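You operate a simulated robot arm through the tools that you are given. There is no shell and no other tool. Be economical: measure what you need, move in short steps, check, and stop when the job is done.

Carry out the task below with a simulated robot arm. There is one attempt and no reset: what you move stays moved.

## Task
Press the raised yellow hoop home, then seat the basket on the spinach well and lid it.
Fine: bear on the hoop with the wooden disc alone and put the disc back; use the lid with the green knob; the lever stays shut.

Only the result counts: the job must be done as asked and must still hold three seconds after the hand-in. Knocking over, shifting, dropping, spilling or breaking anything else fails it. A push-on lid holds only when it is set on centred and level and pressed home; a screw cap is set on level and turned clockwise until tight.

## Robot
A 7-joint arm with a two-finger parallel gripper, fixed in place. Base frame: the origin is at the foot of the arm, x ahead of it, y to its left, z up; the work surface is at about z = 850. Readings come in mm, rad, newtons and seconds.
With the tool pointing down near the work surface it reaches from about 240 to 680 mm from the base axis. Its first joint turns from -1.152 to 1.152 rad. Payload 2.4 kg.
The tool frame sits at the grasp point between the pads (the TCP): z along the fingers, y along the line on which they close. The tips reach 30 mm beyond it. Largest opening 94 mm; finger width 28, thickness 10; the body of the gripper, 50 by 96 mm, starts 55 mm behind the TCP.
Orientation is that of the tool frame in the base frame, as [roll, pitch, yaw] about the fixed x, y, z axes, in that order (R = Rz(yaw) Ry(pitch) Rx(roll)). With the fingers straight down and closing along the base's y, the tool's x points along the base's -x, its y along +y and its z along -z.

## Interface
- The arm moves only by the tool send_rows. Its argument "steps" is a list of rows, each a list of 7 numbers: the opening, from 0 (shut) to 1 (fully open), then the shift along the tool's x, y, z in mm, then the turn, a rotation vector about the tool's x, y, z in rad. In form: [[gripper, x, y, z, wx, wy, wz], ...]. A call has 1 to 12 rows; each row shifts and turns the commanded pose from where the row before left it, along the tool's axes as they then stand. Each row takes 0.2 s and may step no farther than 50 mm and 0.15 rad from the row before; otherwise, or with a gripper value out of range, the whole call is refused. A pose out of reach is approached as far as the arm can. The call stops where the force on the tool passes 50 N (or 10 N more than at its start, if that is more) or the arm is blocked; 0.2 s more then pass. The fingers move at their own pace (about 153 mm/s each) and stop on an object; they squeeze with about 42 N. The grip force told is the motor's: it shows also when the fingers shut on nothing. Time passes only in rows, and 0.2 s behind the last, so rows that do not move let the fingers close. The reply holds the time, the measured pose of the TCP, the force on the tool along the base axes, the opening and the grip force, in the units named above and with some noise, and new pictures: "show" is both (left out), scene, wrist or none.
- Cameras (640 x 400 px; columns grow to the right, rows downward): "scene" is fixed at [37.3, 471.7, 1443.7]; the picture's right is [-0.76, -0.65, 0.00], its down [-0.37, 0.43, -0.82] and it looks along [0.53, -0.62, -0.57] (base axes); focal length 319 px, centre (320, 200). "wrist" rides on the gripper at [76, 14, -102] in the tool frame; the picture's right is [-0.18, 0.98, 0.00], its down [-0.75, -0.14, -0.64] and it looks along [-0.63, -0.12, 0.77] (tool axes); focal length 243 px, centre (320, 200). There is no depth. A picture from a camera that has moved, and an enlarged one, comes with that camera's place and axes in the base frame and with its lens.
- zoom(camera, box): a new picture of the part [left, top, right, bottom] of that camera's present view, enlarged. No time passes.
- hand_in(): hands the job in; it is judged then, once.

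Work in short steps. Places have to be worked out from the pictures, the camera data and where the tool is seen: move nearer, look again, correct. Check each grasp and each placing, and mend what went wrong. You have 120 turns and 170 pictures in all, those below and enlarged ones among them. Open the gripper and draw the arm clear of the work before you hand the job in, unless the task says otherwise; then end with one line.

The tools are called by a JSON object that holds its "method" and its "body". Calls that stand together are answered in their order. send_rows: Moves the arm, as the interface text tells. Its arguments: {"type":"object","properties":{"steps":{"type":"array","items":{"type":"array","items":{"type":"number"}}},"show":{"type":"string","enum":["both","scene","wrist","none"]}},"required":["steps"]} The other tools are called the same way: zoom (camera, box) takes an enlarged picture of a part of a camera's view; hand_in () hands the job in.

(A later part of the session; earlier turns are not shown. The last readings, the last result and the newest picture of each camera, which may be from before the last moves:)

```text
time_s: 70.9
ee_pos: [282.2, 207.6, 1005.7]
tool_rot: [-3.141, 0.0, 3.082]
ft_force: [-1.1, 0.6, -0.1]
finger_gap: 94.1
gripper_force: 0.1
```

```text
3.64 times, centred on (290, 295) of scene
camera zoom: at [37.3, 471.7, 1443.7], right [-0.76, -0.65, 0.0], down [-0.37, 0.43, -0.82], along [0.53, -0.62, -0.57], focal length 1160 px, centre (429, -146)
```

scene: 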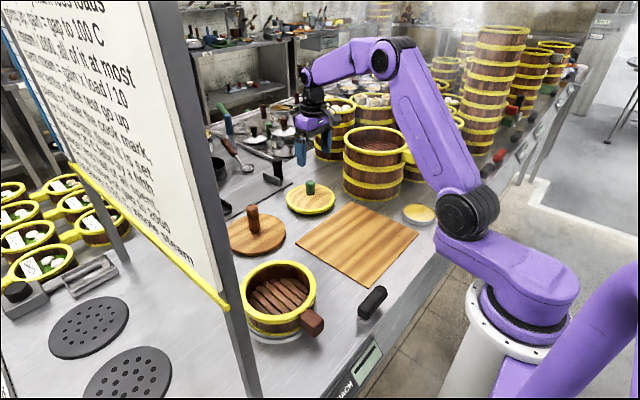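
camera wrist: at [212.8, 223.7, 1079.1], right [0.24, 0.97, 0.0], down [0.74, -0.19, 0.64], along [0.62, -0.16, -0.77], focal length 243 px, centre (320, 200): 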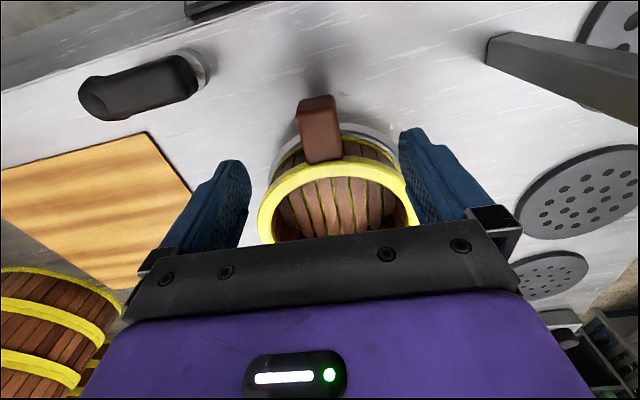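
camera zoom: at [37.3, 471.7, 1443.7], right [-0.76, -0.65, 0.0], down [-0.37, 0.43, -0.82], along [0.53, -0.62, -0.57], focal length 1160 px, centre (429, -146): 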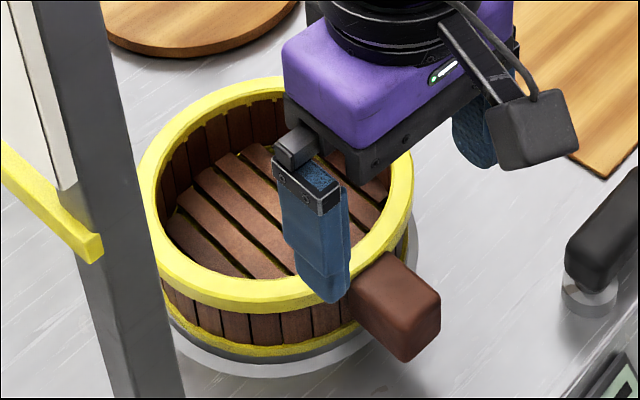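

Looks better seated. I go to the −y side and turn the wrist to verify.

{"method": "send_rows", "body": {"steps": [[1, 0, 0, -40, 0, 0, 0], [1, -22, -30, 0, 0, 0, 0], [1, -22, -30, 0, 0, 0, 0], [1, -22, -30, 0, 0, 0, 0], [1, -22, -30, 0, 0, 0, 0], [1, -21.7, -27.4, 0, 0, 0, 0], [1, 0, 0, 0, 0, 0, 0]], "show": "none"}}

{"method": "send_rows", "body": {"steps": [[1, 0, 0, 0, 0, 0, -0.148], [1, 0, 0, 0, 0, 0, -0.148], [1, 0, 0, 0, 0, 0, -0.148], [1, 0, 0, 0, 0, 0, -0.148], [1, 0, 0, 0, 0, 0, -0.148], [1, 0, 0, 0, 0, 0, -0.148], [1, 0, 0, 0, 0, 0, -0.148], [1, 0, 0, 0, 0, 0, -0.148], [1, 0, 0, 0, 0, 0, -0.148], [1, 0, 0, 0, 0, 0, -0.148], [1, 0, 0, 0, 0, 0, -0.149], [1, 0, 0, 0, 0, 0, 0]], "show": "none"}}

{"method": "zoom", "body": {"camera": "wrist", "box": [270, 120, 410, 210]}}

{"method": "zoom", "body": {"camera": "scene", "box": [230, 240, 350, 350]}}

```text
time_s: 72.5
ee_pos: [384.4, 53.4, 1046.8]
tool_rot: [-3.14, 0.001, 3.081]
ft_force: [0.2, 0.1, -0.6]
finger_gap: 93.6
gripper_force: 0.1
```

```text
time_s: 75.1
ee_pos: [383.3, 53.9, 1047.5]
tool_rot: [-3.14, -0.001, -1.572]
ft_force: [0.1, -0.1, 1.3]
finger_gap: 93.9
gripper_force: 0.1
```

```text
4.44 times, centred on (340, 165) of wrist
camera zoom: at [369.3, -21.1, 1149.2], right [-0.98, 0.19, 0.0], down [0.14, 0.75, 0.64], along [0.12, 0.63, -0.77], focal length 1078 px, centre (231, 356)
```

zoom: 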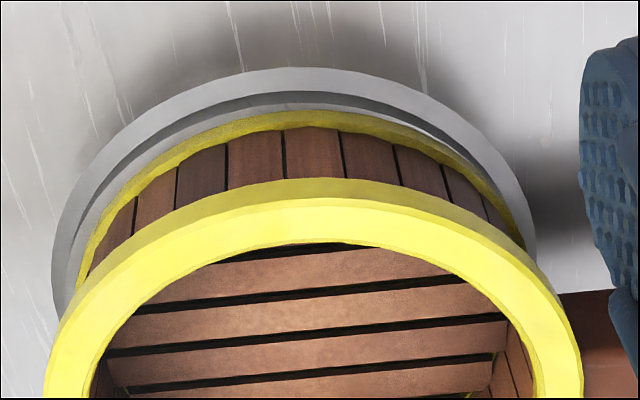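

```text
3.64 times, centred on (290, 295) of scene
camera zoom: at [37.3, 471.7, 1443.7], right [-0.76, -0.65, 0.0], down [-0.37, 0.43, -0.82], along [0.53, -0.62, -0.57], focal length 1160 px, centre (429, -146)
```

zoom: 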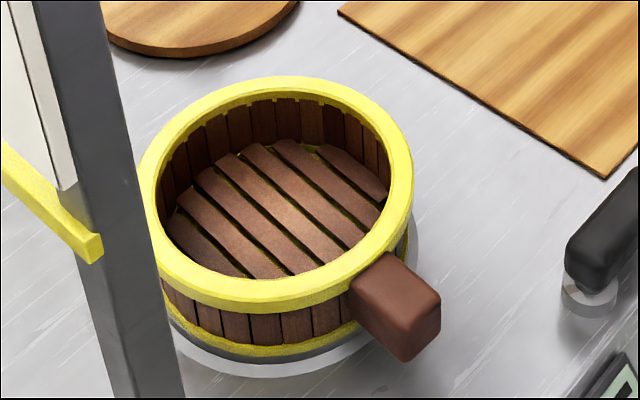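

The picture has changed but I need a closer look at the foot. I lower the camera on this side.

{"method": "send_rows", "body": {"steps": [[1, 0, 0, 40, 0, 0, 0], [1, 0, 0, 40, 0, 0, 0], [1, -10, 0, 10, 0, 0, 0], [1, 0, 0, 0, 0, 0, 0]], "show": "wrist"}}

{"method": "zoom", "body": {"camera": "wrist", "box": [240, 120, 410, 225]}}

{"method": "zoom", "body": {"camera": "scene", "box": [255, 305, 325, 350]}}

```text
time_s: 76.1
ee_pos: [381.2, 62.5, 956.9]
tool_rot: [-3.14, -0.002, -1.574]
ft_force: [-0.3, 0.8, 0.7]
finger_gap: 94.2
gripper_force: 0.0
camera wrist: at [367.3, -12.5, 1059.6], right [-0.98, 0.19, 0.0], down [0.14, 0.75, 0.64], along [0.12, 0.63, -0.77], focal length 243 px, centre (320, 200)
```

wrist: 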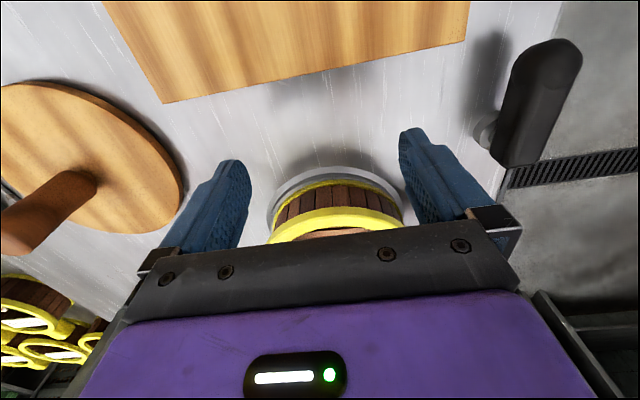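

```text
3.76 times, centred on (325, 172) of wrist
camera zoom: at [367.3, -12.5, 1059.6], right [-0.98, 0.19, 0.0], down [0.14, 0.75, 0.64], along [0.12, 0.63, -0.77], focal length 913 px, centre (301, 304)
```

zoom: 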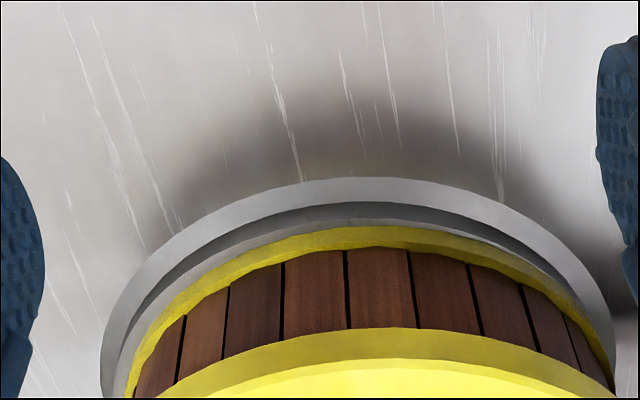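

```text
8.89 times, centred on (290, 328) of scene
camera zoom: at [37.3, 471.7, 1443.7], right [-0.76, -0.65, 0.0], down [-0.37, 0.43, -0.82], along [0.54, -0.62, -0.57], focal length 2836 px, centre (587, -933)
```

zoom: 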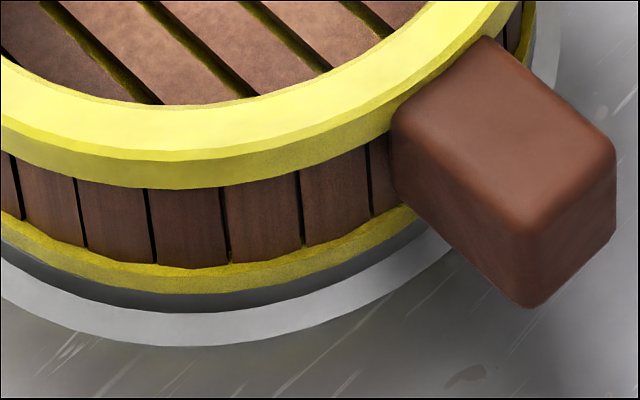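

The foot now sits on the raised seat with only ~2 mm of offset and is laterally confined: seated. Next I go above the green-knob lid (≈ (607,-141)).

{"method": "send_rows", "body": {"steps": [[1, 5, 0, -45, 0, 0, 0], [1, 5, 0, -45, 0, 0, 0], [1, 25, -25, 0, 0, 0, 0], [1, 25, -26, 0, 0, 0, 0], [1, 25, -28, 0, 0, 0, 0], [1, 25, -28, 0, 0, 0, 0], [1, 25, -28, 0, 0, 0, 0], [1, 25, -28, 0, 0, 0, 0], [1, 23, -28, 0, 0, 0, 0], [1, 10, -25, 0, 0, 0, 0], [1, 10, -10, 20, 0, 0, 0], [1, 0, 0, 0, 0, 0, 0]]}}

{"method": "zoom", "body": {"camera": "scene", "box": [250, 130, 390, 230]}}

```text
time_s: 78.7
ee_pos: [609.2, -139.1, 1026.3]
tool_rot: [-3.141, -0.002, -1.575]
ft_force: [-0.3, 0.0, -2.2]
finger_gap: 93.8
gripper_force: 0.0
camera wrist: at [594.5, -213.9, 1130.0], right [-0.98, 0.19, 0.0], down [0.14, 0.75, 0.64], along [0.12, 0.63, -0.77], focal length 243 px, centre (320, 200)
```

scene: 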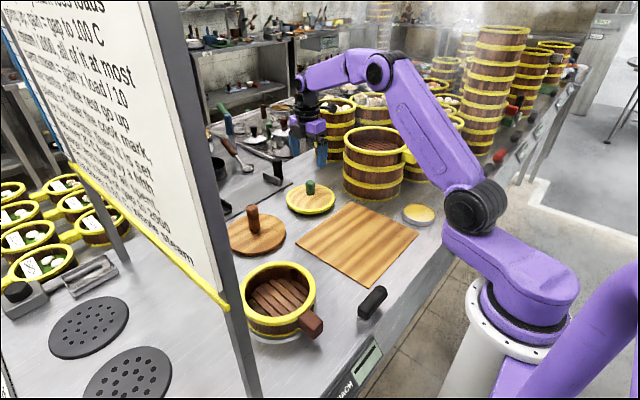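
wrist: 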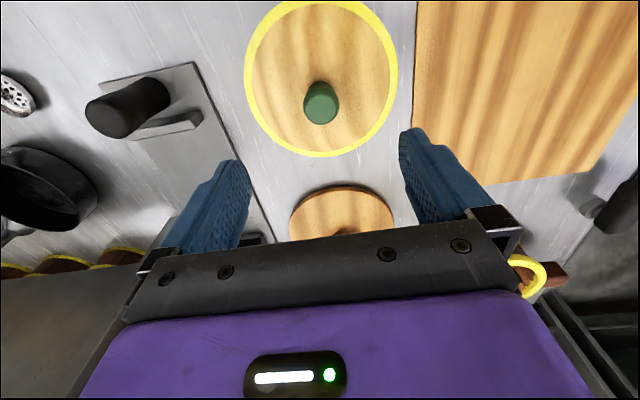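

```text
4.00 times, centred on (320, 180) of scene
camera zoom: at [37.3, 471.7, 1443.7], right [-0.76, -0.65, 0.0], down [-0.37, 0.43, -0.82], along [0.53, -0.62, -0.57], focal length 1276 px, centre (320, 280)
```

zoom: 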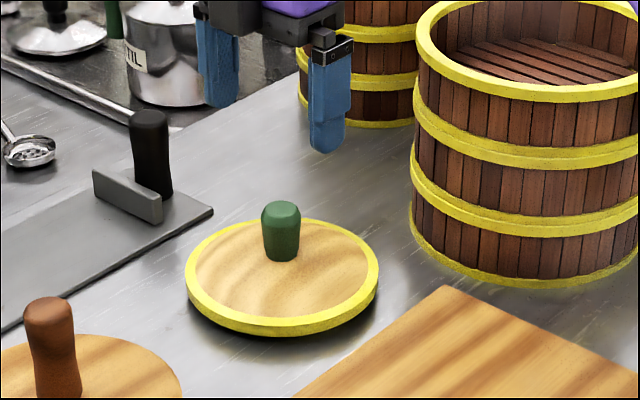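

Knob axis ≈ (607,-141), top ≈ 911. I centre and descend part-way.

{"method": "send_rows", "body": {"steps": [[1, 2, 2, 40, 0, 0, 0], [1, 0, 0, 40, 0, 0, 0], [1, 0, 0, 20, 0, 0, 0], [1, 0, 0, 0, 0, 0, 0]], "show": "wrist"}}

{"method": "zoom", "body": {"camera": "scene", "box": [270, 150, 350, 220]}}

```text
time_s: 79.7
ee_pos: [606.6, -141.6, 928.9]
tool_rot: [-3.14, -0.003, -1.575]
ft_force: [0.6, 0.5, 0.7]
finger_gap: 94.2
gripper_force: 0.1
camera wrist: at [591.9, -216.8, 1030.6], right [-0.98, 0.19, 0.0], down [0.14, 0.75, 0.64], along [0.12, 0.63, -0.77], focal length 243 px, centre (320, 200)
```

wrist: 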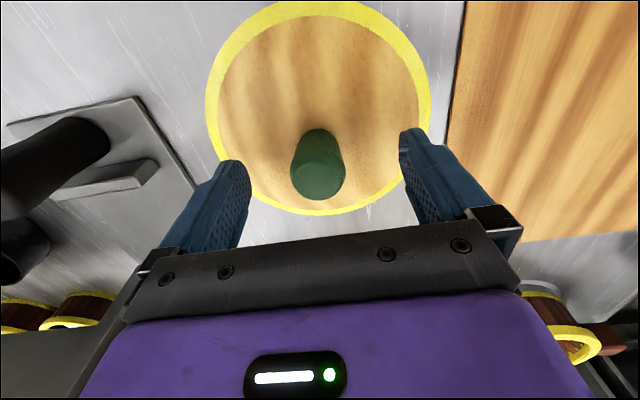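

```text
5.71 times, centred on (310, 185) of scene
camera zoom: at [37.3, 471.7, 1443.7], right [-0.76, -0.65, 0.0], down [-0.37, 0.43, -0.82], along [0.53, -0.62, -0.57], focal length 1823 px, centre (377, 286)
```

zoom: 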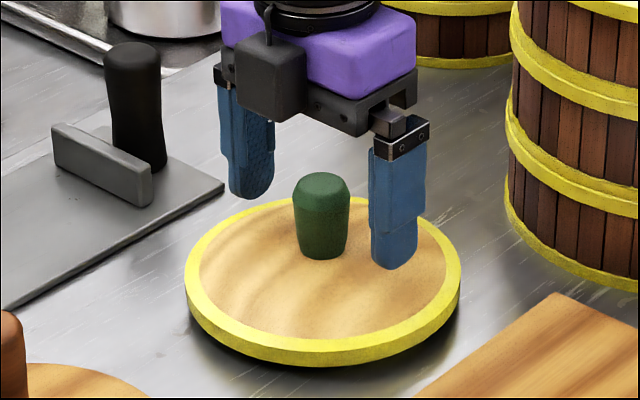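

I shift 3 mm in +y and descend to grip height.

{"method": "send_rows", "body": {"steps": [[1, -3, 0, 12, 0, 0, 0], [1, 0, 0, 10, 0, 0, 0], [1, 0, 0, 5, 0, 0, 0], [1, 0, 0, 0, 0, 0, 0]], "show": "none"}}

{"method": "zoom", "body": {"camera": "scene", "box": [270, 150, 350, 220]}}

```text
time_s: 80.5
ee_pos: [608.6, -138.6, 907.9]
tool_rot: [-3.135, -0.004, -1.575]
ft_force: [-0.7, 1.0, 8.2]
finger_gap: 94.1
gripper_force: 0.1
stopped in row 4: the force on the tool passed its limit (the readings are from after the stop); the commanded pose is now the measured one
```

```text
5.71 times, centred on (310, 185) of scene
camera zoom: at [37.1, 471.8, 1443.7], right [-0.76, -0.65, 0.0], down [-0.37, 0.43, -0.82], along [0.54, -0.62, -0.57], focal length 1823 px, centre (377, 286)
```

zoom: 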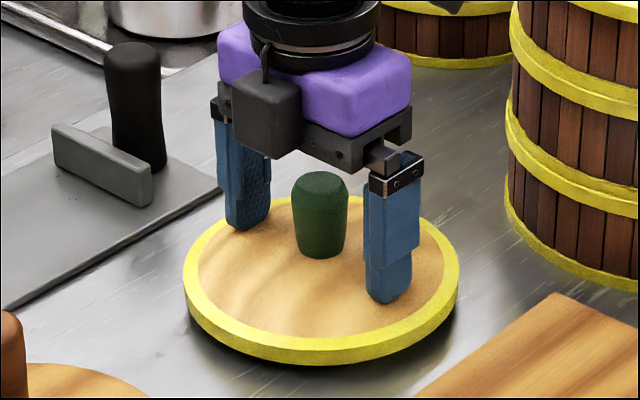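

The tips touched the lid's top (z≈878). I rise 3 mm and close on the knob.

{"method": "send_rows", "body": {"steps": [[1, 0, 0, -3, 0, 0, 0], [0.6, 0, 0, -1, 0, 0, 0], [0.3, 0, 0, 0, 0, 0, 0], [0, 0, 0, 0, 0, 0, 0], [0, 0, 0, 0, 0, 0, 0]], "show": "wrist"}}

{"method": "zoom", "body": {"camera": "scene", "box": [270, 150, 350, 220]}}

```text
time_s: 81.7
ee_pos: [608.7, -139.3, 913.9]
tool_rot: [-3.125, -0.004, -1.575]
ft_force: [5.6, -1.3, 35.8]
finger_gap: 30.7
gripper_force: 42.4
camera wrist: at [593.8, -214.6, 1016.4], right [-0.98, 0.19, -0.02], down [0.13, 0.76, 0.64], along [0.13, 0.63, -0.77], focal length 243 px, centre (320, 200)
```

wrist: 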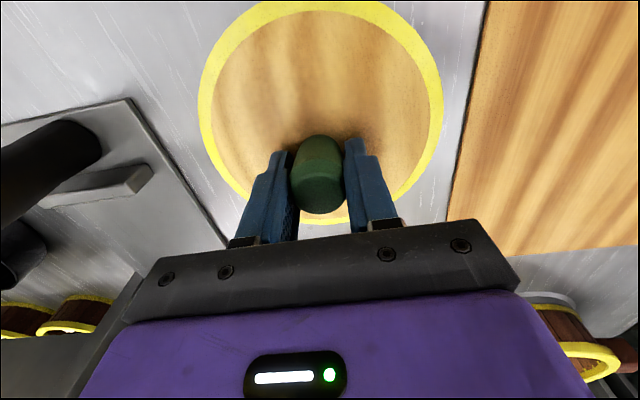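

```text
5.71 times, centred on (310, 185) of scene
camera zoom: at [36.7, 471.8, 1443.7], right [-0.76, -0.65, 0.0], down [-0.37, 0.43, -0.82], along [0.54, -0.62, -0.57], focal length 1823 px, centre (377, 286)
```

zoom: 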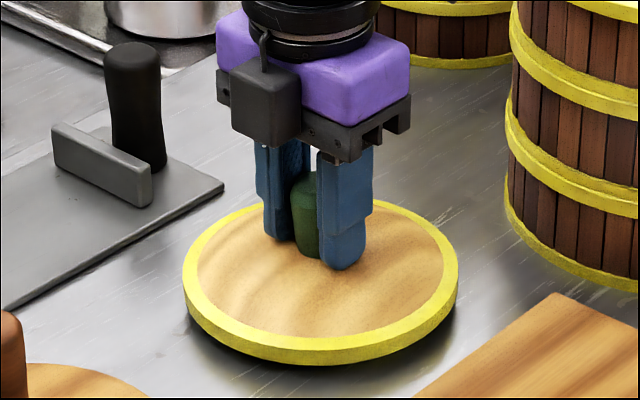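

Gripped (30.7 mm); fingertips bear on the lid because of the taper. I lift gently.

{"method": "send_rows", "body": {"steps": [[0, 0, 0, -3, 0, 0, 0], [0, 0, 0, -4, 0, 0, 0], [0, 0, 0, -5, 0, 0, 0], [0, 0, 0, -8, 0, 0, 0], [0, 0, 0, -10, 0, 0, 0], [0, 0, 0, -10, 0, 0, 0], [0, 0, 0, 0, 0, 0, 0]], "show": "wrist"}}

{"method": "zoom", "body": {"camera": "scene", "box": [270, 150, 350, 220]}}

```text
time_s: 83.3
ee_pos: [606.3, -138.6, 950.5]
tool_rot: [-3.136, -0.004, -1.574]
ft_force: [-0.3, -0.8, -0.6]
finger_gap: 31.0
gripper_force: 42.4
camera wrist: at [592.0, -213.6, 1052.8], right [-0.98, 0.19, -0.01], down [0.14, 0.75, 0.64], along [0.12, 0.63, -0.77], focal length 243 px, centre (320, 200)
```

wrist: 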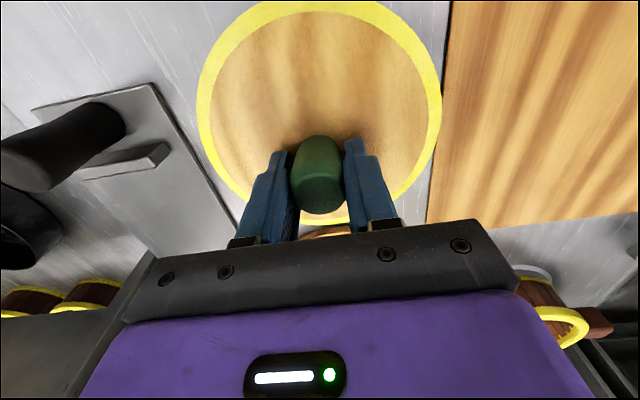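

```text
5.71 times, centred on (310, 185) of scene
camera zoom: at [37.3, 471.7, 1443.7], right [-0.76, -0.65, 0.0], down [-0.37, 0.43, -0.82], along [0.53, -0.62, -0.57], focal length 1823 px, centre (377, 286)
```

zoom: 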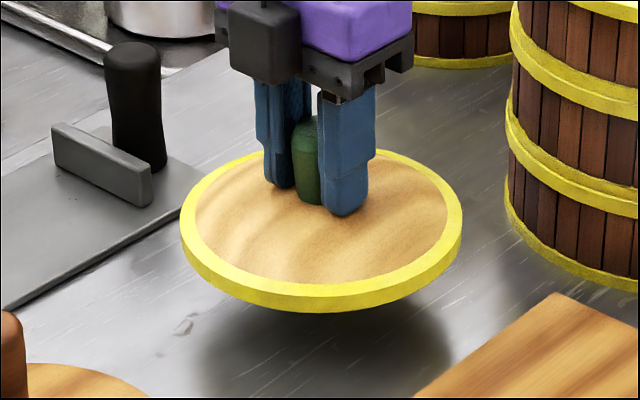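

Lid is held level, centred on the tool axis. I raise it and carry it to (540,190) where the wrist camera can see the basket's hoop beside it.

{"method": "send_rows", "body": {"steps": [[0, 0, 0, -30, -0.005, 0, 0], [0, 0, 0, -35, 0, 0, 0], [0, -15, 5, -35, 0, 0, 0], [0, -35, 8, 0, 0, 0, 0], [0, -40, 8, 0, 0, 0, 0], [0, -40, 8, 0, 0, 0, 0], [0, -40, 8, 0, 0, 0, 0], [0, -40, 8, 0, 0, 0, 0], [0, -40, 8, 0, 0, 0, 0], [0, -40, 8, 0, 0, 0, 0], [0, -39, 5, 0, 0, 0, 0], [0, 0, 0, 0, 0, 0, 0]]}}

{"method": "zoom", "body": {"camera": "wrist", "box": [390, 0, 640, 200]}}

```text
time_s: 85.9
ee_pos: [543.5, 191.2, 1050.5]
tool_rot: [-3.14, -0.003, -1.574]
ft_force: [0.0, 0.2, -1.2]
finger_gap: 30.8
gripper_force: 41.8
camera wrist: at [528.8, 116.2, 1152.7], right [-0.98, 0.19, 0.0], down [0.14, 0.75, 0.64], along [0.12, 0.63, -0.77], focal length 243 px, centre (320, 200)
```

scene: 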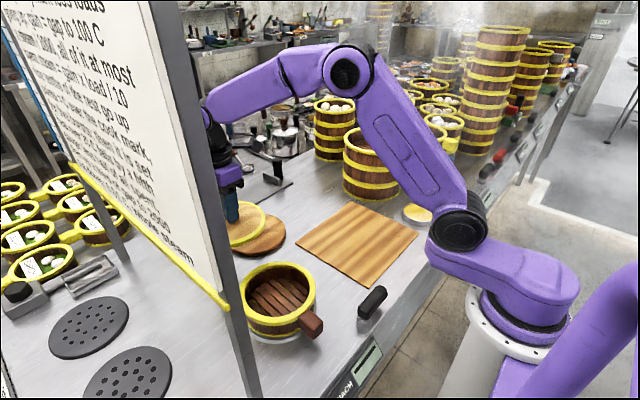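
wrist: 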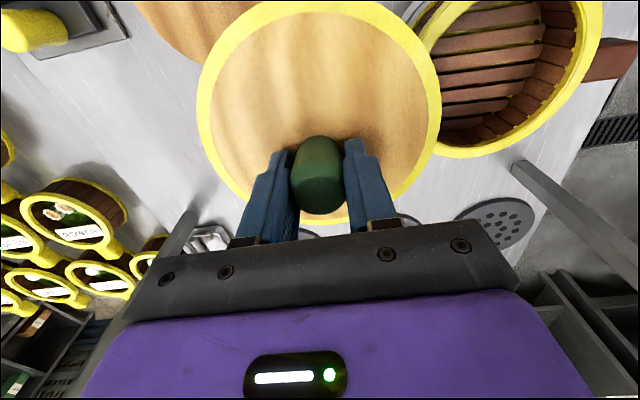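

```text
2.00 times, centred on (515, 100) of wrist
camera zoom: at [528.8, 116.2, 1152.7], right [-0.98, 0.19, 0.0], down [0.14, 0.75, 0.64], along [0.12, 0.63, -0.77], focal length 485 px, centre (-70, 400)
```

zoom: 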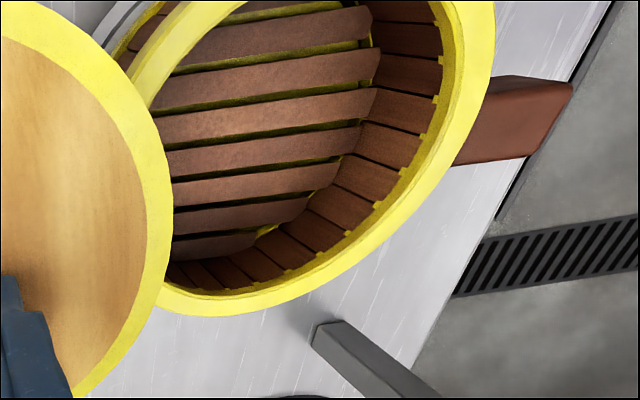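

The hoop is cut off at the top; I back off in −y to see it whole.

{"method": "send_rows", "body": {"steps": [[0, 35, -6, 0, 0, 0, 0], [0, 36, -6, 0, 0, 0, 0], [0, 0, 0, 0, 0, 0, 0], [0, 0, 0, 0, 0, 0, 0]], "show": "none"}}

{"method": "zoom", "body": {"camera": "wrist", "box": [400, 60, 600, 240]}}

```text
time_s: 86.9
ee_pos: [552.9, 121.1, 1049.4]
tool_rot: [3.141, -0.004, -1.576]
ft_force: [0.5, -0.5, -0.7]
finger_gap: 30.7
gripper_force: 42.0
```

```text
2.22 times, centred on (500, 150) of wrist
camera zoom: at [540.2, 45.4, 1151.6], right [-0.98, 0.19, 0.0], down [0.14, 0.75, 0.64], along [0.12, 0.63, -0.77], focal length 539 px, centre (-80, 311)
```

zoom: 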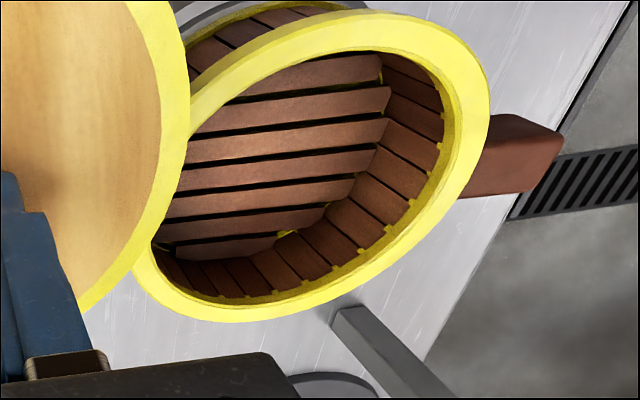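

Fit from this view: hoop centre ≈ (386,203), R≈77; combined with the other estimates ≈ (384,202). I bring the lid above it and compare in the scene view.

{"method": "send_rows", "body": {"steps": [[0, -10, 25, 0, 0, 0, 0], [0, -18, 38, 0, 0, 0, 0], [0, -18, 38, 0, 0, 0, 0], [0, -18, 38, 0, 0, 0, 0], [0, -17, 29, 0, 0, 0, 0], [0, 0, 0, 15, 0, 0, 0], [0, 0, 0, 15, 0, 0, 0], [0, 0, 0, 0, 0, 0, 0], [0, 0, 0, 0, 0, 0, 0]]}}

{"method": "zoom", "body": {"camera": "scene", "box": [230, 220, 350, 350]}}

```text
time_s: 88.9
ee_pos: [387.0, 202.0, 1020.2]
tool_rot: [-3.141, -0.005, -1.575]
ft_force: [-0.1, 0.9, -0.9]
finger_gap: 30.4
gripper_force: 42.2
camera wrist: at [372.7, 126.4, 1123.2], right [-0.98, 0.19, 0.0], down [0.14, 0.76, 0.64], along [0.12, 0.63, -0.77], focal length 243 px, centre (320, 200)
```

scene: 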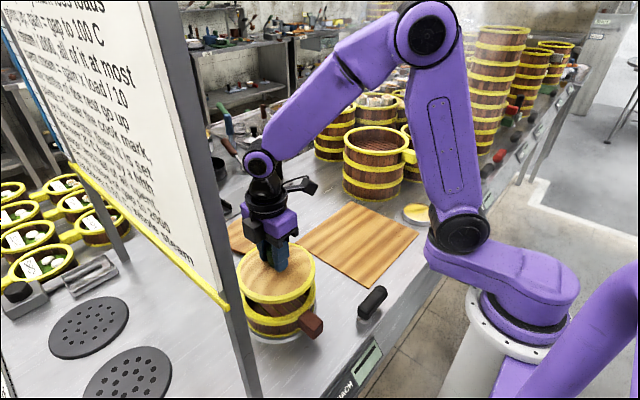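
wrist: 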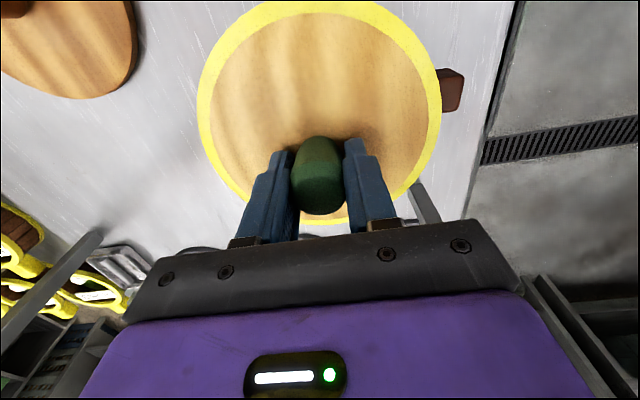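

```text
3.08 times, centred on (290, 285) of scene
camera zoom: at [37.3, 471.7, 1443.7], right [-0.76, -0.65, 0.0], down [-0.37, 0.43, -0.82], along [0.53, -0.62, -0.57], focal length 982 px, centre (412, -62)
```

zoom: 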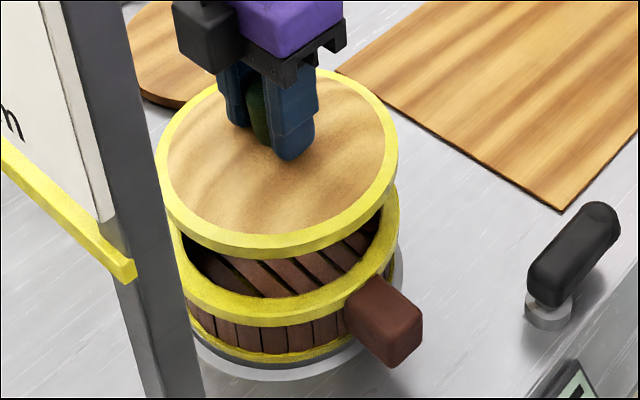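

Lid and hoop agree within 0.5 mm across the camera's line of sight. I lower to just above the hoop to judge along it.

{"method": "send_rows", "body": {"steps": [[0, 0, 0, 12, 0, 0, 0], [0, 0, 0, 10, 0, 0, 0], [0, 0, 0, 8, 0, 0, 0], [0, 0, 0, 0, 0, 0, 0]], "show": "wrist"}}

{"method": "zoom", "body": {"camera": "scene", "box": [230, 240, 350, 350]}}

```text
time_s: 89.9
ee_pos: [386.2, 202.9, 990.1]
tool_rot: [-3.141, -0.004, -1.574]
ft_force: [0.6, 0.0, -1.1]
finger_gap: 30.5
gripper_force: 41.8
camera wrist: at [371.9, 126.5, 1092.4], right [-0.98, 0.19, 0.0], down [0.14, 0.75, 0.64], along [0.12, 0.63, -0.77], focal length 243 px, centre (320, 200)
```

wrist: 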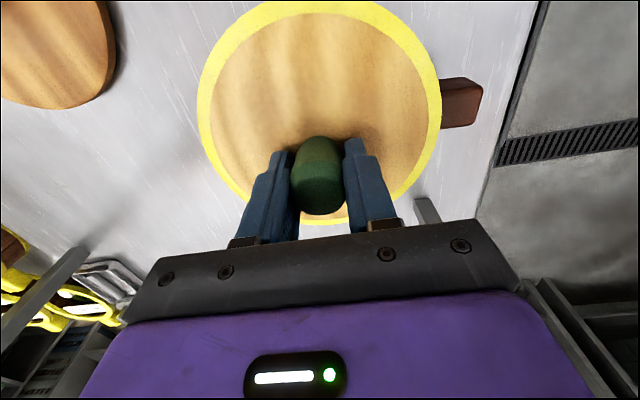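

```text
3.64 times, centred on (290, 295) of scene
camera zoom: at [37.3, 471.7, 1443.7], right [-0.76, -0.65, 0.0], down [-0.37, 0.43, -0.82], along [0.53, -0.62, -0.57], focal length 1160 px, centre (429, -146)
```

zoom: 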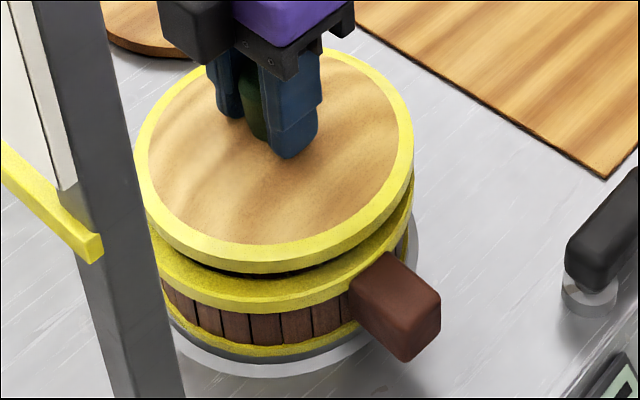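

Still aligned. I lower in small steps, watching force.

{"method": "send_rows", "body": {"steps": [[0, 0, 0, 4, 0, 0, 0], [0, 0, 0, 3, 0, 0, 0], [0, 0, 0, 0, 0, 0, 0]], "show": "none"}}

{"method": "zoom", "body": {"camera": "scene", "box": [250, 260, 330, 330]}}

```text
time_s: 90.7
ee_pos: [386.5, 201.4, 982.4]
tool_rot: [-3.141, -0.004, -1.574]
ft_force: [0.7, -0.5, -0.4]
finger_gap: 30.2
gripper_force: 42.3
```

```text
5.71 times, centred on (290, 295) of scene
camera zoom: at [37.3, 471.7, 1443.7], right [-0.76, -0.65, 0.0], down [-0.37, 0.43, -0.82], along [0.53, -0.62, -0.57], focal length 1823 px, centre (491, -343)
```

zoom: 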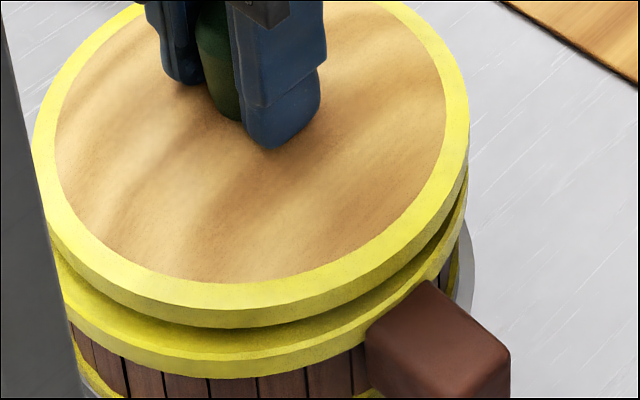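

{"method": "send_rows", "body": {"steps": [[0, 0, 0, 2, 0, 0, 0], [0, 0, 0, 2, 0, 0, 0], [0, 0, 0, 0, 0, 0, 0]], "show": "none"}}

{"method": "send_rows", "body": {"steps": [[0, 0, 0, 2, 0, 0, 0], [0, 0, 0, 0, 0, 0, 0]], "show": "none"}}

{"method": "zoom", "body": {"camera": "scene", "box": [250, 260, 330, 330]}}

```text
time_s: 91.5
ee_pos: [387.0, 201.7, 979.2]
tool_rot: [-3.139, -0.002, -1.575]
ft_force: [0.4, 0.3, -1.1]
finger_gap: 30.4
gripper_force: 41.6
```

```text
time_s: 92.1
ee_pos: [387.1, 201.3, 977.6]
tool_rot: [3.141, -0.003, -1.575]
ft_force: [-0.6, 0.1, -0.7]
finger_gap: 30.6
gripper_force: 42.2
```

```text
5.71 times, centred on (290, 295) of scene
camera zoom: at [37.3, 471.7, 1443.7], right [-0.76, -0.65, 0.0], down [-0.37, 0.43, -0.82], along [0.53, -0.62, -0.57], focal length 1823 px, centre (491, -343)
```

zoom: 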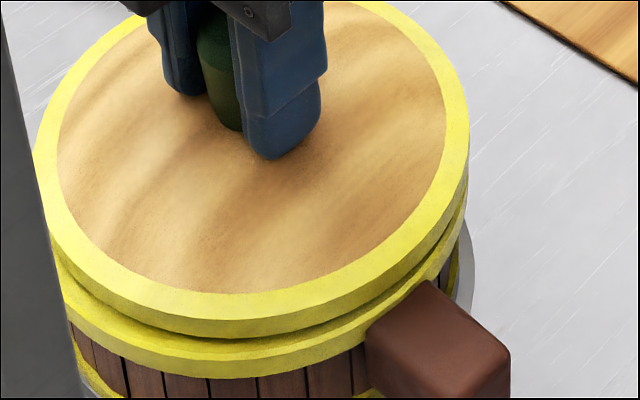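

No contact although the plug should be entering the hoop. Continue.

{"method": "send_rows", "body": {"steps": [[0, 0, 0, 2, 0, 0, 0], [0, 0, 0, 0, 0, 0, 0]], "show": "none"}}

{"method": "send_rows", "body": {"steps": [[0, 0, 0, 2, 0, 0, 0], [0, 0, 0, 0, 0, 0, 0]], "show": "none"}}

{"method": "zoom", "body": {"camera": "scene", "box": [250, 260, 330, 330]}}

```text
time_s: 92.7
ee_pos: [384.8, 201.4, 974.6]
tool_rot: [-3.141, -0.003, -1.573]
ft_force: [-0.4, 0.6, -0.1]
finger_gap: 30.3
gripper_force: 42.0
```

```text
time_s: 93.3
ee_pos: [386.3, 201.1, 974.8]
tool_rot: [-3.138, -0.001, -1.574]
ft_force: [-3.9, -3.7, 26.1]
finger_gap: 30.1
gripper_force: 41.4
```

```text
5.71 times, centred on (290, 295) of scene
camera zoom: at [36.8, 471.5, 1443.8], right [-0.76, -0.65, 0.0], down [-0.37, 0.43, -0.82], along [0.54, -0.62, -0.57], focal length 1823 px, centre (491, -343)
```

zoom: 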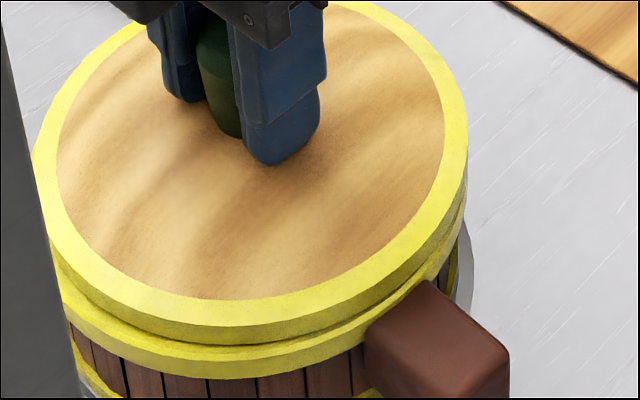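

Contact at 974.8 (26 N). I look from the wrist side for the hoop's edge relative to the lid.

{"method": "zoom", "body": {"camera": "wrist", "box": [180, 0, 500, 230]}}

{"method": "zoom", "body": {"camera": "scene", "box": [245, 295, 305, 335]}}

{"method": "zoom", "body": {"camera": "scene", "box": [280, 265, 330, 315]}}

```text
1.74 times, centred on (340, 115) of wrist
camera zoom: at [371.6, 125.7, 1076.4], right [-0.98, 0.19, 0.0], down [0.14, 0.75, 0.64], along [0.12, 0.63, -0.77], focal length 422 px, centre (285, 348)
```

zoom: 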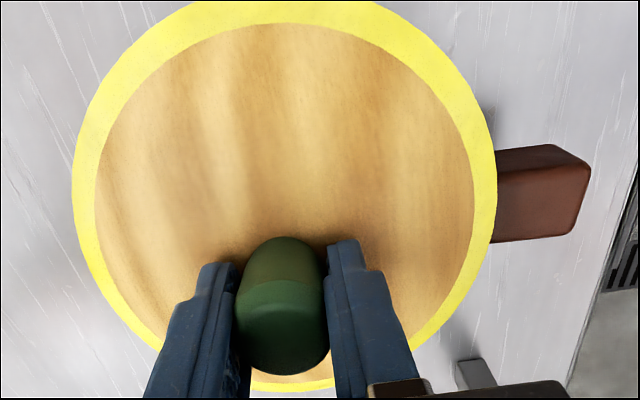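

```text
10.00 times, centred on (275, 315) of scene
camera zoom: at [36.8, 471.5, 1443.8], right [-0.76, -0.65, 0.0], down [-0.37, 0.43, -0.82], along [0.54, -0.62, -0.57], focal length 3191 px, centre (770, -950)
```

zoom: 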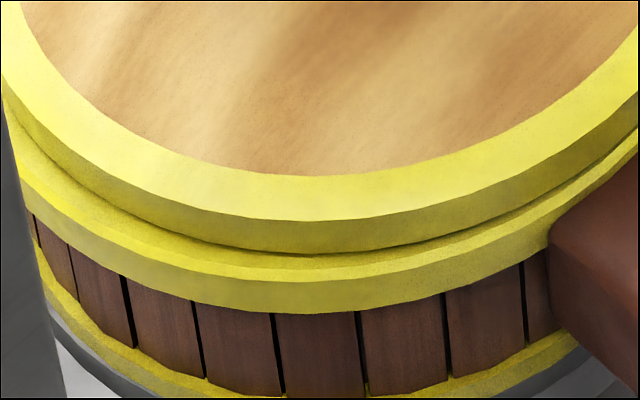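

```text
8.00 times, centred on (305, 290) of scene
camera zoom: at [36.8, 471.5, 1443.8], right [-0.76, -0.65, 0.0], down [-0.37, 0.43, -0.82], along [0.54, -0.62, -0.57], focal length 2552 px, centre (440, -520)
```

zoom: 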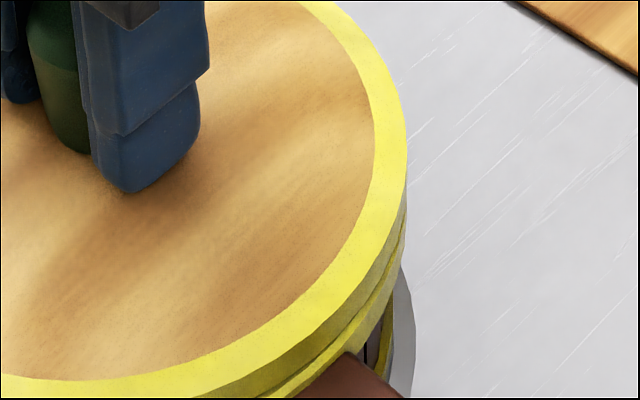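

The visible hoop strip is wider at left/front than right, so the lid should shift mainly +y. I raise 4 mm, shift (−0.5,+2), lower again.

{"method": "send_rows", "body": {"steps": [[0, 0, 0, -4, 0, 0, 0], [0, -2, 0.5, 0, 0, 0, 0], [0, 0, 0, 2, 0, 0, 0], [0, 0, 0, 1, 0, 0, 0], [0, 0, 0, 0, 0, 0, 0]], "show": "none"}}

{"method": "zoom", "body": {"camera": "scene", "box": [245, 295, 305, 335]}}

```text
time_s: 94.5
ee_pos: [384.7, 202.8, 973.6]
tool_rot: [-3.14, -0.005, -1.574]
ft_force: [-2.4, -3.2, 7.7]
finger_gap: 30.4
gripper_force: 42.4
```

```text
10.00 times, centred on (275, 315) of scene
camera zoom: at [37.1, 471.6, 1443.7], right [-0.76, -0.65, 0.0], down [-0.37, 0.43, -0.82], along [0.54, -0.62, -0.57], focal length 3191 px, centre (770, -950)
```

zoom: 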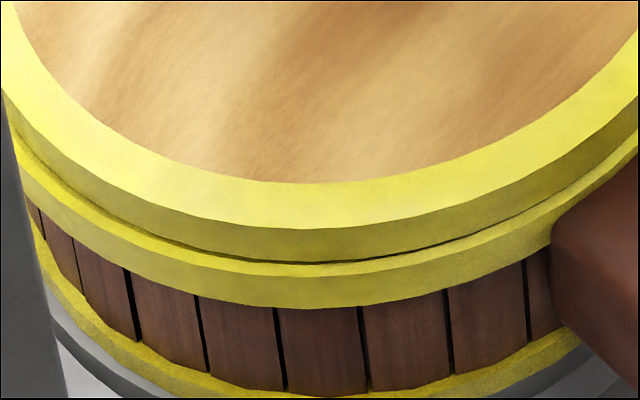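

Strip is now even all around. Now I press the lid down in steps.

{"method": "send_rows", "body": {"steps": [[0, 0, 0, 2, 0, 0, 0], [0, 0, 0, 1.5, 0, 0, 0], [0, 0, 0, 0, 0, 0, 0]], "show": "none"}}

{"method": "zoom", "body": {"camera": "scene", "box": [245, 295, 305, 335]}}

```text
time_s: 95.0
ee_pos: [386.4, 203.0, 972.4]
tool_rot: [-3.14, -0.002, -1.574]
ft_force: [-0.1, 1.0, 8.8]
finger_gap: 30.4
gripper_force: 41.7
stopped in row 2: the force on the tool passed its limit (the readings are from after the stop); the commanded pose is now the measured one
```

```text
10.00 times, centred on (275, 315) of scene
camera zoom: at [37.2, 471.7, 1443.7], right [-0.76, -0.65, 0.0], down [-0.37, 0.43, -0.82], along [0.54, -0.62, -0.57], focal length 3191 px, centre (770, -950)
```

zoom: 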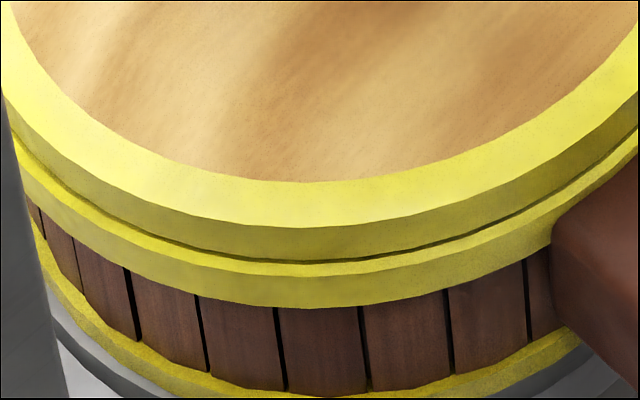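

The press reached 50 N without further travel. I'll apply a somewhat higher press to make sure it is home.

{"method": "send_rows", "body": {"steps": [[0, 0, 0, 1.5, 0, 0, 0], [0, 0, 0, 0.8, 0, 0, 0], [0, 0, 0, 0, 0, 0, 0]], "show": "none"}}

{"method": "send_rows", "body": {"steps": [[0, 0, 0, 0.5, 0, 0, 0], [0, 0, 0, 0, 0, 0, 0]], "show": "none"}}

{"method": "send_rows", "body": {"steps": [[0, 0, 0, 0.5, 0, 0, 0], [0, 0, 0, 0, 0, 0, 0]], "show": "none"}}

{"method": "send_rows", "body": {"steps": [[0, 0, 0, 0.5, 0, 0, 0], [0, 0, 0, 0, 0, 0, 0]], "show": "none"}}

{"method": "zoom", "body": {"camera": "scene", "box": [245, 295, 305, 335]}}

```text
time_s: 95.6
ee_pos: [386.4, 203.0, 973.4]
tool_rot: [-3.138, -0.001, -1.575]
ft_force: [-1.2, -0.6, 9.4]
finger_gap: 30.2
gripper_force: 41.6
stopped in row 2: the force on the tool passed its limit (the readings are from after the stop); the commanded pose is now the measured one
```

```text
time_s: 96.2
ee_pos: [386.7, 202.9, 974.4]
tool_rot: [-3.137, 0.001, -1.574]
ft_force: [-0.3, -1.6, 30.0]
finger_gap: 30.0
gripper_force: 41.1
```

```text
time_s: 96.7
ee_pos: [387.9, 202.9, 973.3]
tool_rot: [-3.137, 0.0, -1.574]
ft_force: [-1.9, -1.9, 10.2]
finger_gap: 30.3
gripper_force: 41.6
stopped in row 2: the force on the tool passed its limit (the readings are from after the stop); the commanded pose is now the measured one
```

```text
time_s: 97.3
ee_pos: [386.9, 203.2, 974.2]
tool_rot: [-3.134, 0.0, -1.576]
ft_force: [-5.7, -2.5, 32.9]
finger_gap: 30.3
gripper_force: 42.0
```

```text
10.00 times, centred on (275, 315) of scene
camera zoom: at [36.7, 471.4, 1443.8], right [-0.76, -0.65, 0.0], down [-0.37, 0.43, -0.82], along [0.54, -0.62, -0.57], focal length 3191 px, centre (770, -950)
```

zoom: 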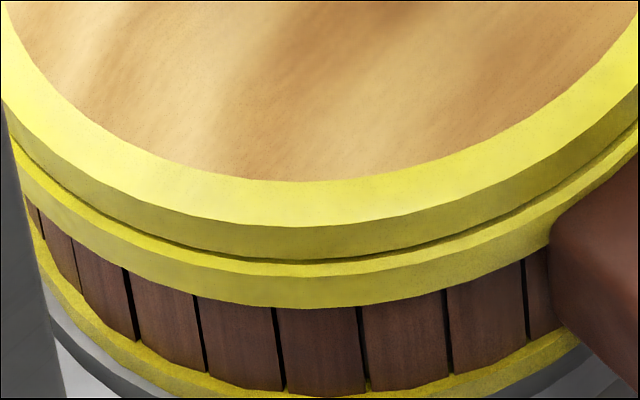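

Rigid contact; the lid is home. I ease off, open, and rise.

{"method": "send_rows", "body": {"steps": [[0, 0, 0, -1.5, 0, 0, 0], [0.2, 0, 0, 0, 0, 0, 0], [0.5, 0, 0, 0, 0, 0, 0], [1, 0, 0, 0, 0, 0, 0], [1, 0, 0, -5, 0, 0, 0], [1, 0, 0, -30, 0, 0, 0], [1, 0, 0, -40, 0, 0, 0], [1, 25, 0, -30, 0, 0, 0], [1, 40, 0, 0, 0, 0, 0], [1, 40, 0, 0, 0, 0, 0], [1, 0, 0, 0, 0, 0, 0]]}}

{"method": "zoom", "body": {"camera": "scene", "box": [230, 240, 350, 350]}}

{"method": "zoom", "body": {"camera": "wrist", "box": [240, 60, 440, 230]}}

```text
time_s: 99.7
ee_pos: [386.1, 99.6, 1079.9]
tool_rot: [-3.136, 0.0, -1.574]
ft_force: [-0.1, 0.2, 0.5]
finger_gap: 93.8
gripper_force: 0.0
camera wrist: at [370.8, 23.8, 1182.3], right [-0.98, 0.19, -0.01], down [0.14, 0.75, 0.64], along [0.13, 0.63, -0.77], focal length 243 px, centre (320, 200)
```

scene: 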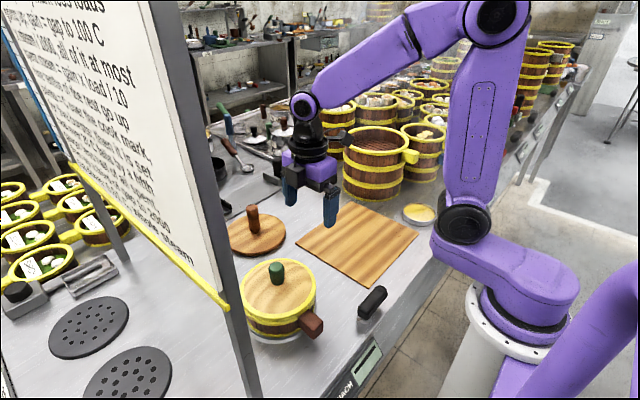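
wrist: 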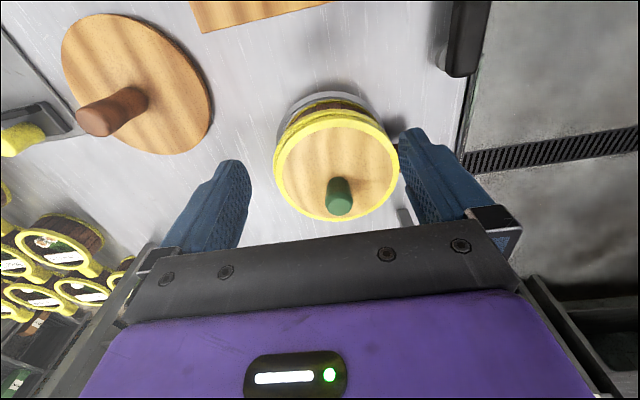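

```text
3.64 times, centred on (290, 295) of scene
camera zoom: at [37.3, 471.7, 1443.7], right [-0.76, -0.65, 0.0], down [-0.37, 0.43, -0.82], along [0.53, -0.62, -0.57], focal length 1160 px, centre (429, -146)
```

zoom: 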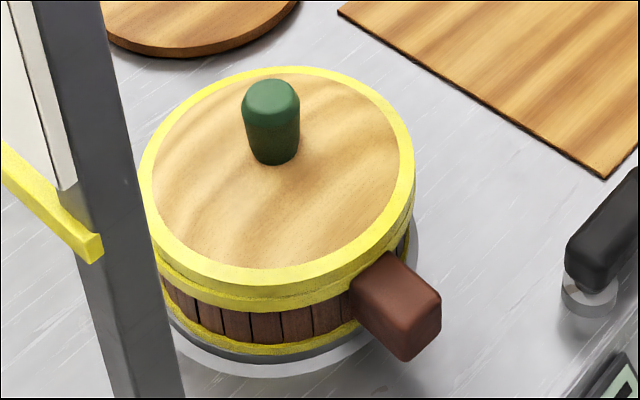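

```text
2.35 times, centred on (340, 145) of wrist
camera zoom: at [370.8, 23.8, 1182.3], right [-0.98, 0.19, -0.01], down [0.14, 0.75, 0.64], along [0.13, 0.63, -0.77], focal length 571 px, centre (273, 329)
```

zoom: 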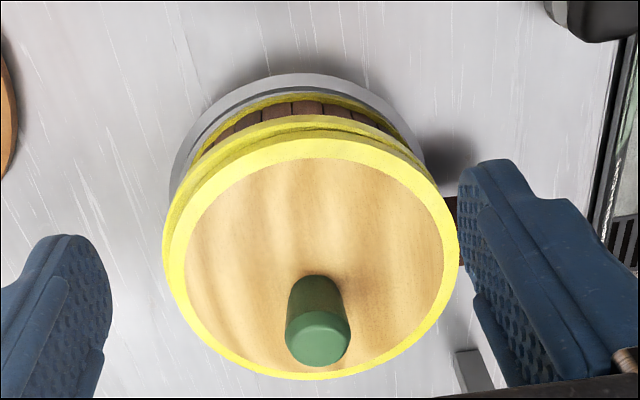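

Let me examine the seam closely from both sides.

{"method": "zoom", "body": {"camera": "wrist", "box": [265, 90, 345, 140]}}

{"method": "zoom", "body": {"camera": "wrist", "box": [330, 90, 410, 140]}}

{"method": "zoom", "body": {"camera": "scene", "box": [245, 295, 305, 335]}}

{"method": "zoom", "body": {"camera": "scene", "box": [280, 265, 330, 315]}}

```text
8.00 times, centred on (305, 115) of wrist
camera zoom: at [370.8, 23.8, 1182.3], right [-0.98, 0.19, -0.01], down [0.14, 0.75, 0.64], along [0.13, 0.63, -0.77], focal length 1941 px, centre (440, 880)
```

zoom: 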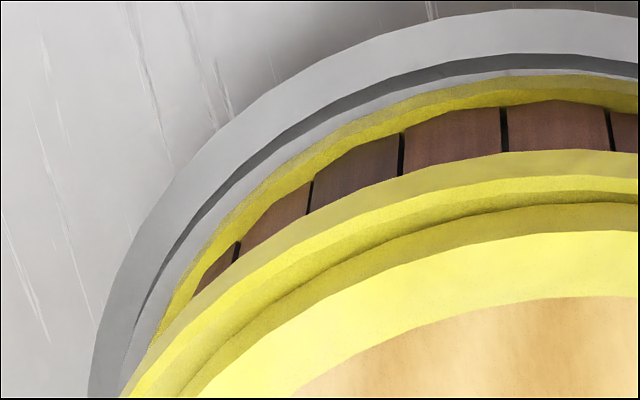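

```text
8.00 times, centred on (370, 115) of wrist
camera zoom: at [370.8, 23.8, 1182.3], right [-0.98, 0.19, -0.01], down [0.14, 0.75, 0.64], along [0.13, 0.63, -0.77], focal length 1941 px, centre (-80, 880)
```

zoom: 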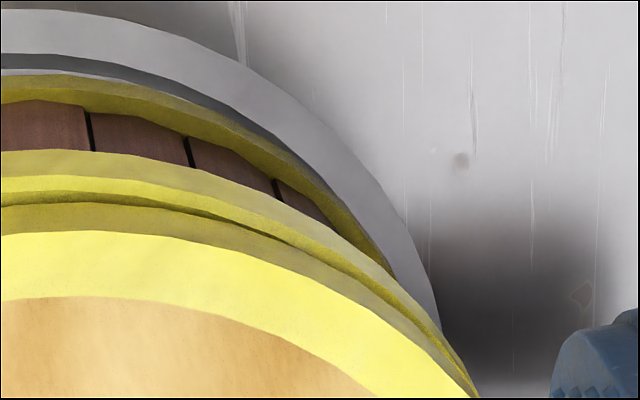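

```text
10.00 times, centred on (275, 315) of scene
camera zoom: at [37.3, 471.7, 1443.7], right [-0.76, -0.65, 0.0], down [-0.37, 0.43, -0.82], along [0.53, -0.62, -0.57], focal length 3191 px, centre (770, -950)
```

zoom: 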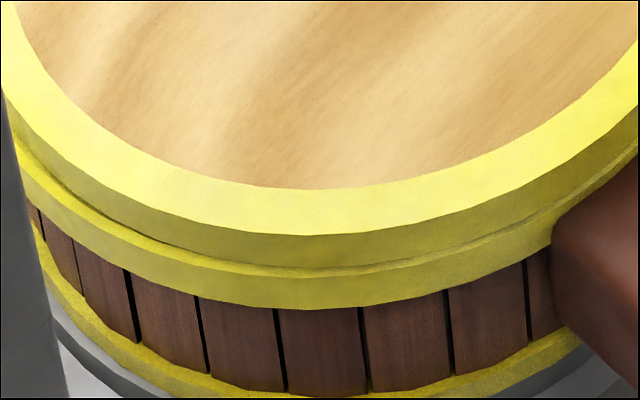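

```text
8.00 times, centred on (305, 290) of scene
camera zoom: at [37.3, 471.7, 1443.7], right [-0.76, -0.65, 0.0], down [-0.37, 0.43, -0.82], along [0.53, -0.62, -0.57], focal length 2552 px, centre (440, -520)
```

zoom: 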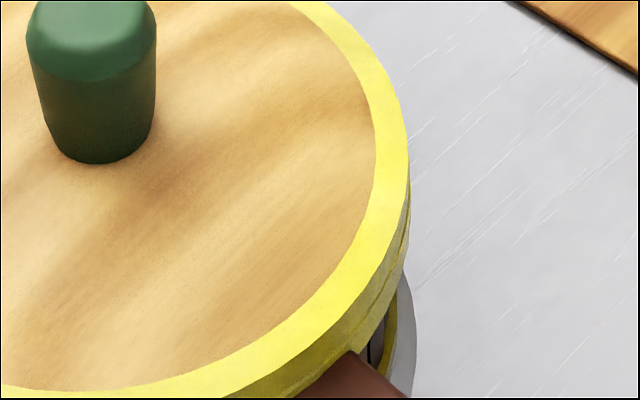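

The lid settled a touch lower on release and sits evenly. To be sure it is home, I'll press on the knob's top with shut fingers: first move over it.

{"method": "send_rows", "body": {"steps": [[0.4, -30, 0, 0, -0.005, 0, 0], [0, -40, 0, 0, 0, 0, 0], [0, -34, 0, 0, 0, 0, 0], [0, 0, 0, 25, 0, 0, 0], [0, 0, 0, 25, 0, 0, 0], [0, 0, 0, 0, 0, 0, 0]], "show": "wrist"}}

{"method": "zoom", "body": {"camera": "scene", "box": [230, 210, 350, 320]}}

```text
time_s: 101.1
ee_pos: [387.7, 201.2, 1027.8]
tool_rot: [-3.141, 0.001, -1.575]
ft_force: [-0.7, 0.4, 0.6]
finger_gap: 0.0
gripper_force: 33.2
camera wrist: at [373.4, 125.6, 1130.4], right [-0.98, 0.19, 0.0], down [0.14, 0.75, 0.64], along [0.12, 0.63, -0.77], focal length 243 px, centre (320, 200)
```

wrist: 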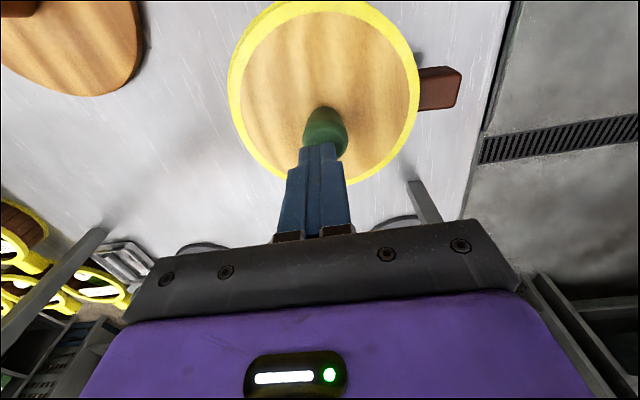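

```text
3.64 times, centred on (290, 265) of scene
camera zoom: at [37.3, 471.7, 1443.7], right [-0.76, -0.65, 0.0], down [-0.37, 0.43, -0.82], along [0.54, -0.62, -0.57], focal length 1160 px, centre (429, -36)
```

zoom: 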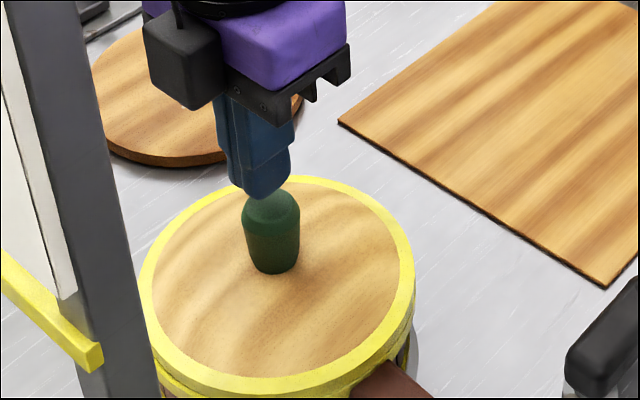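

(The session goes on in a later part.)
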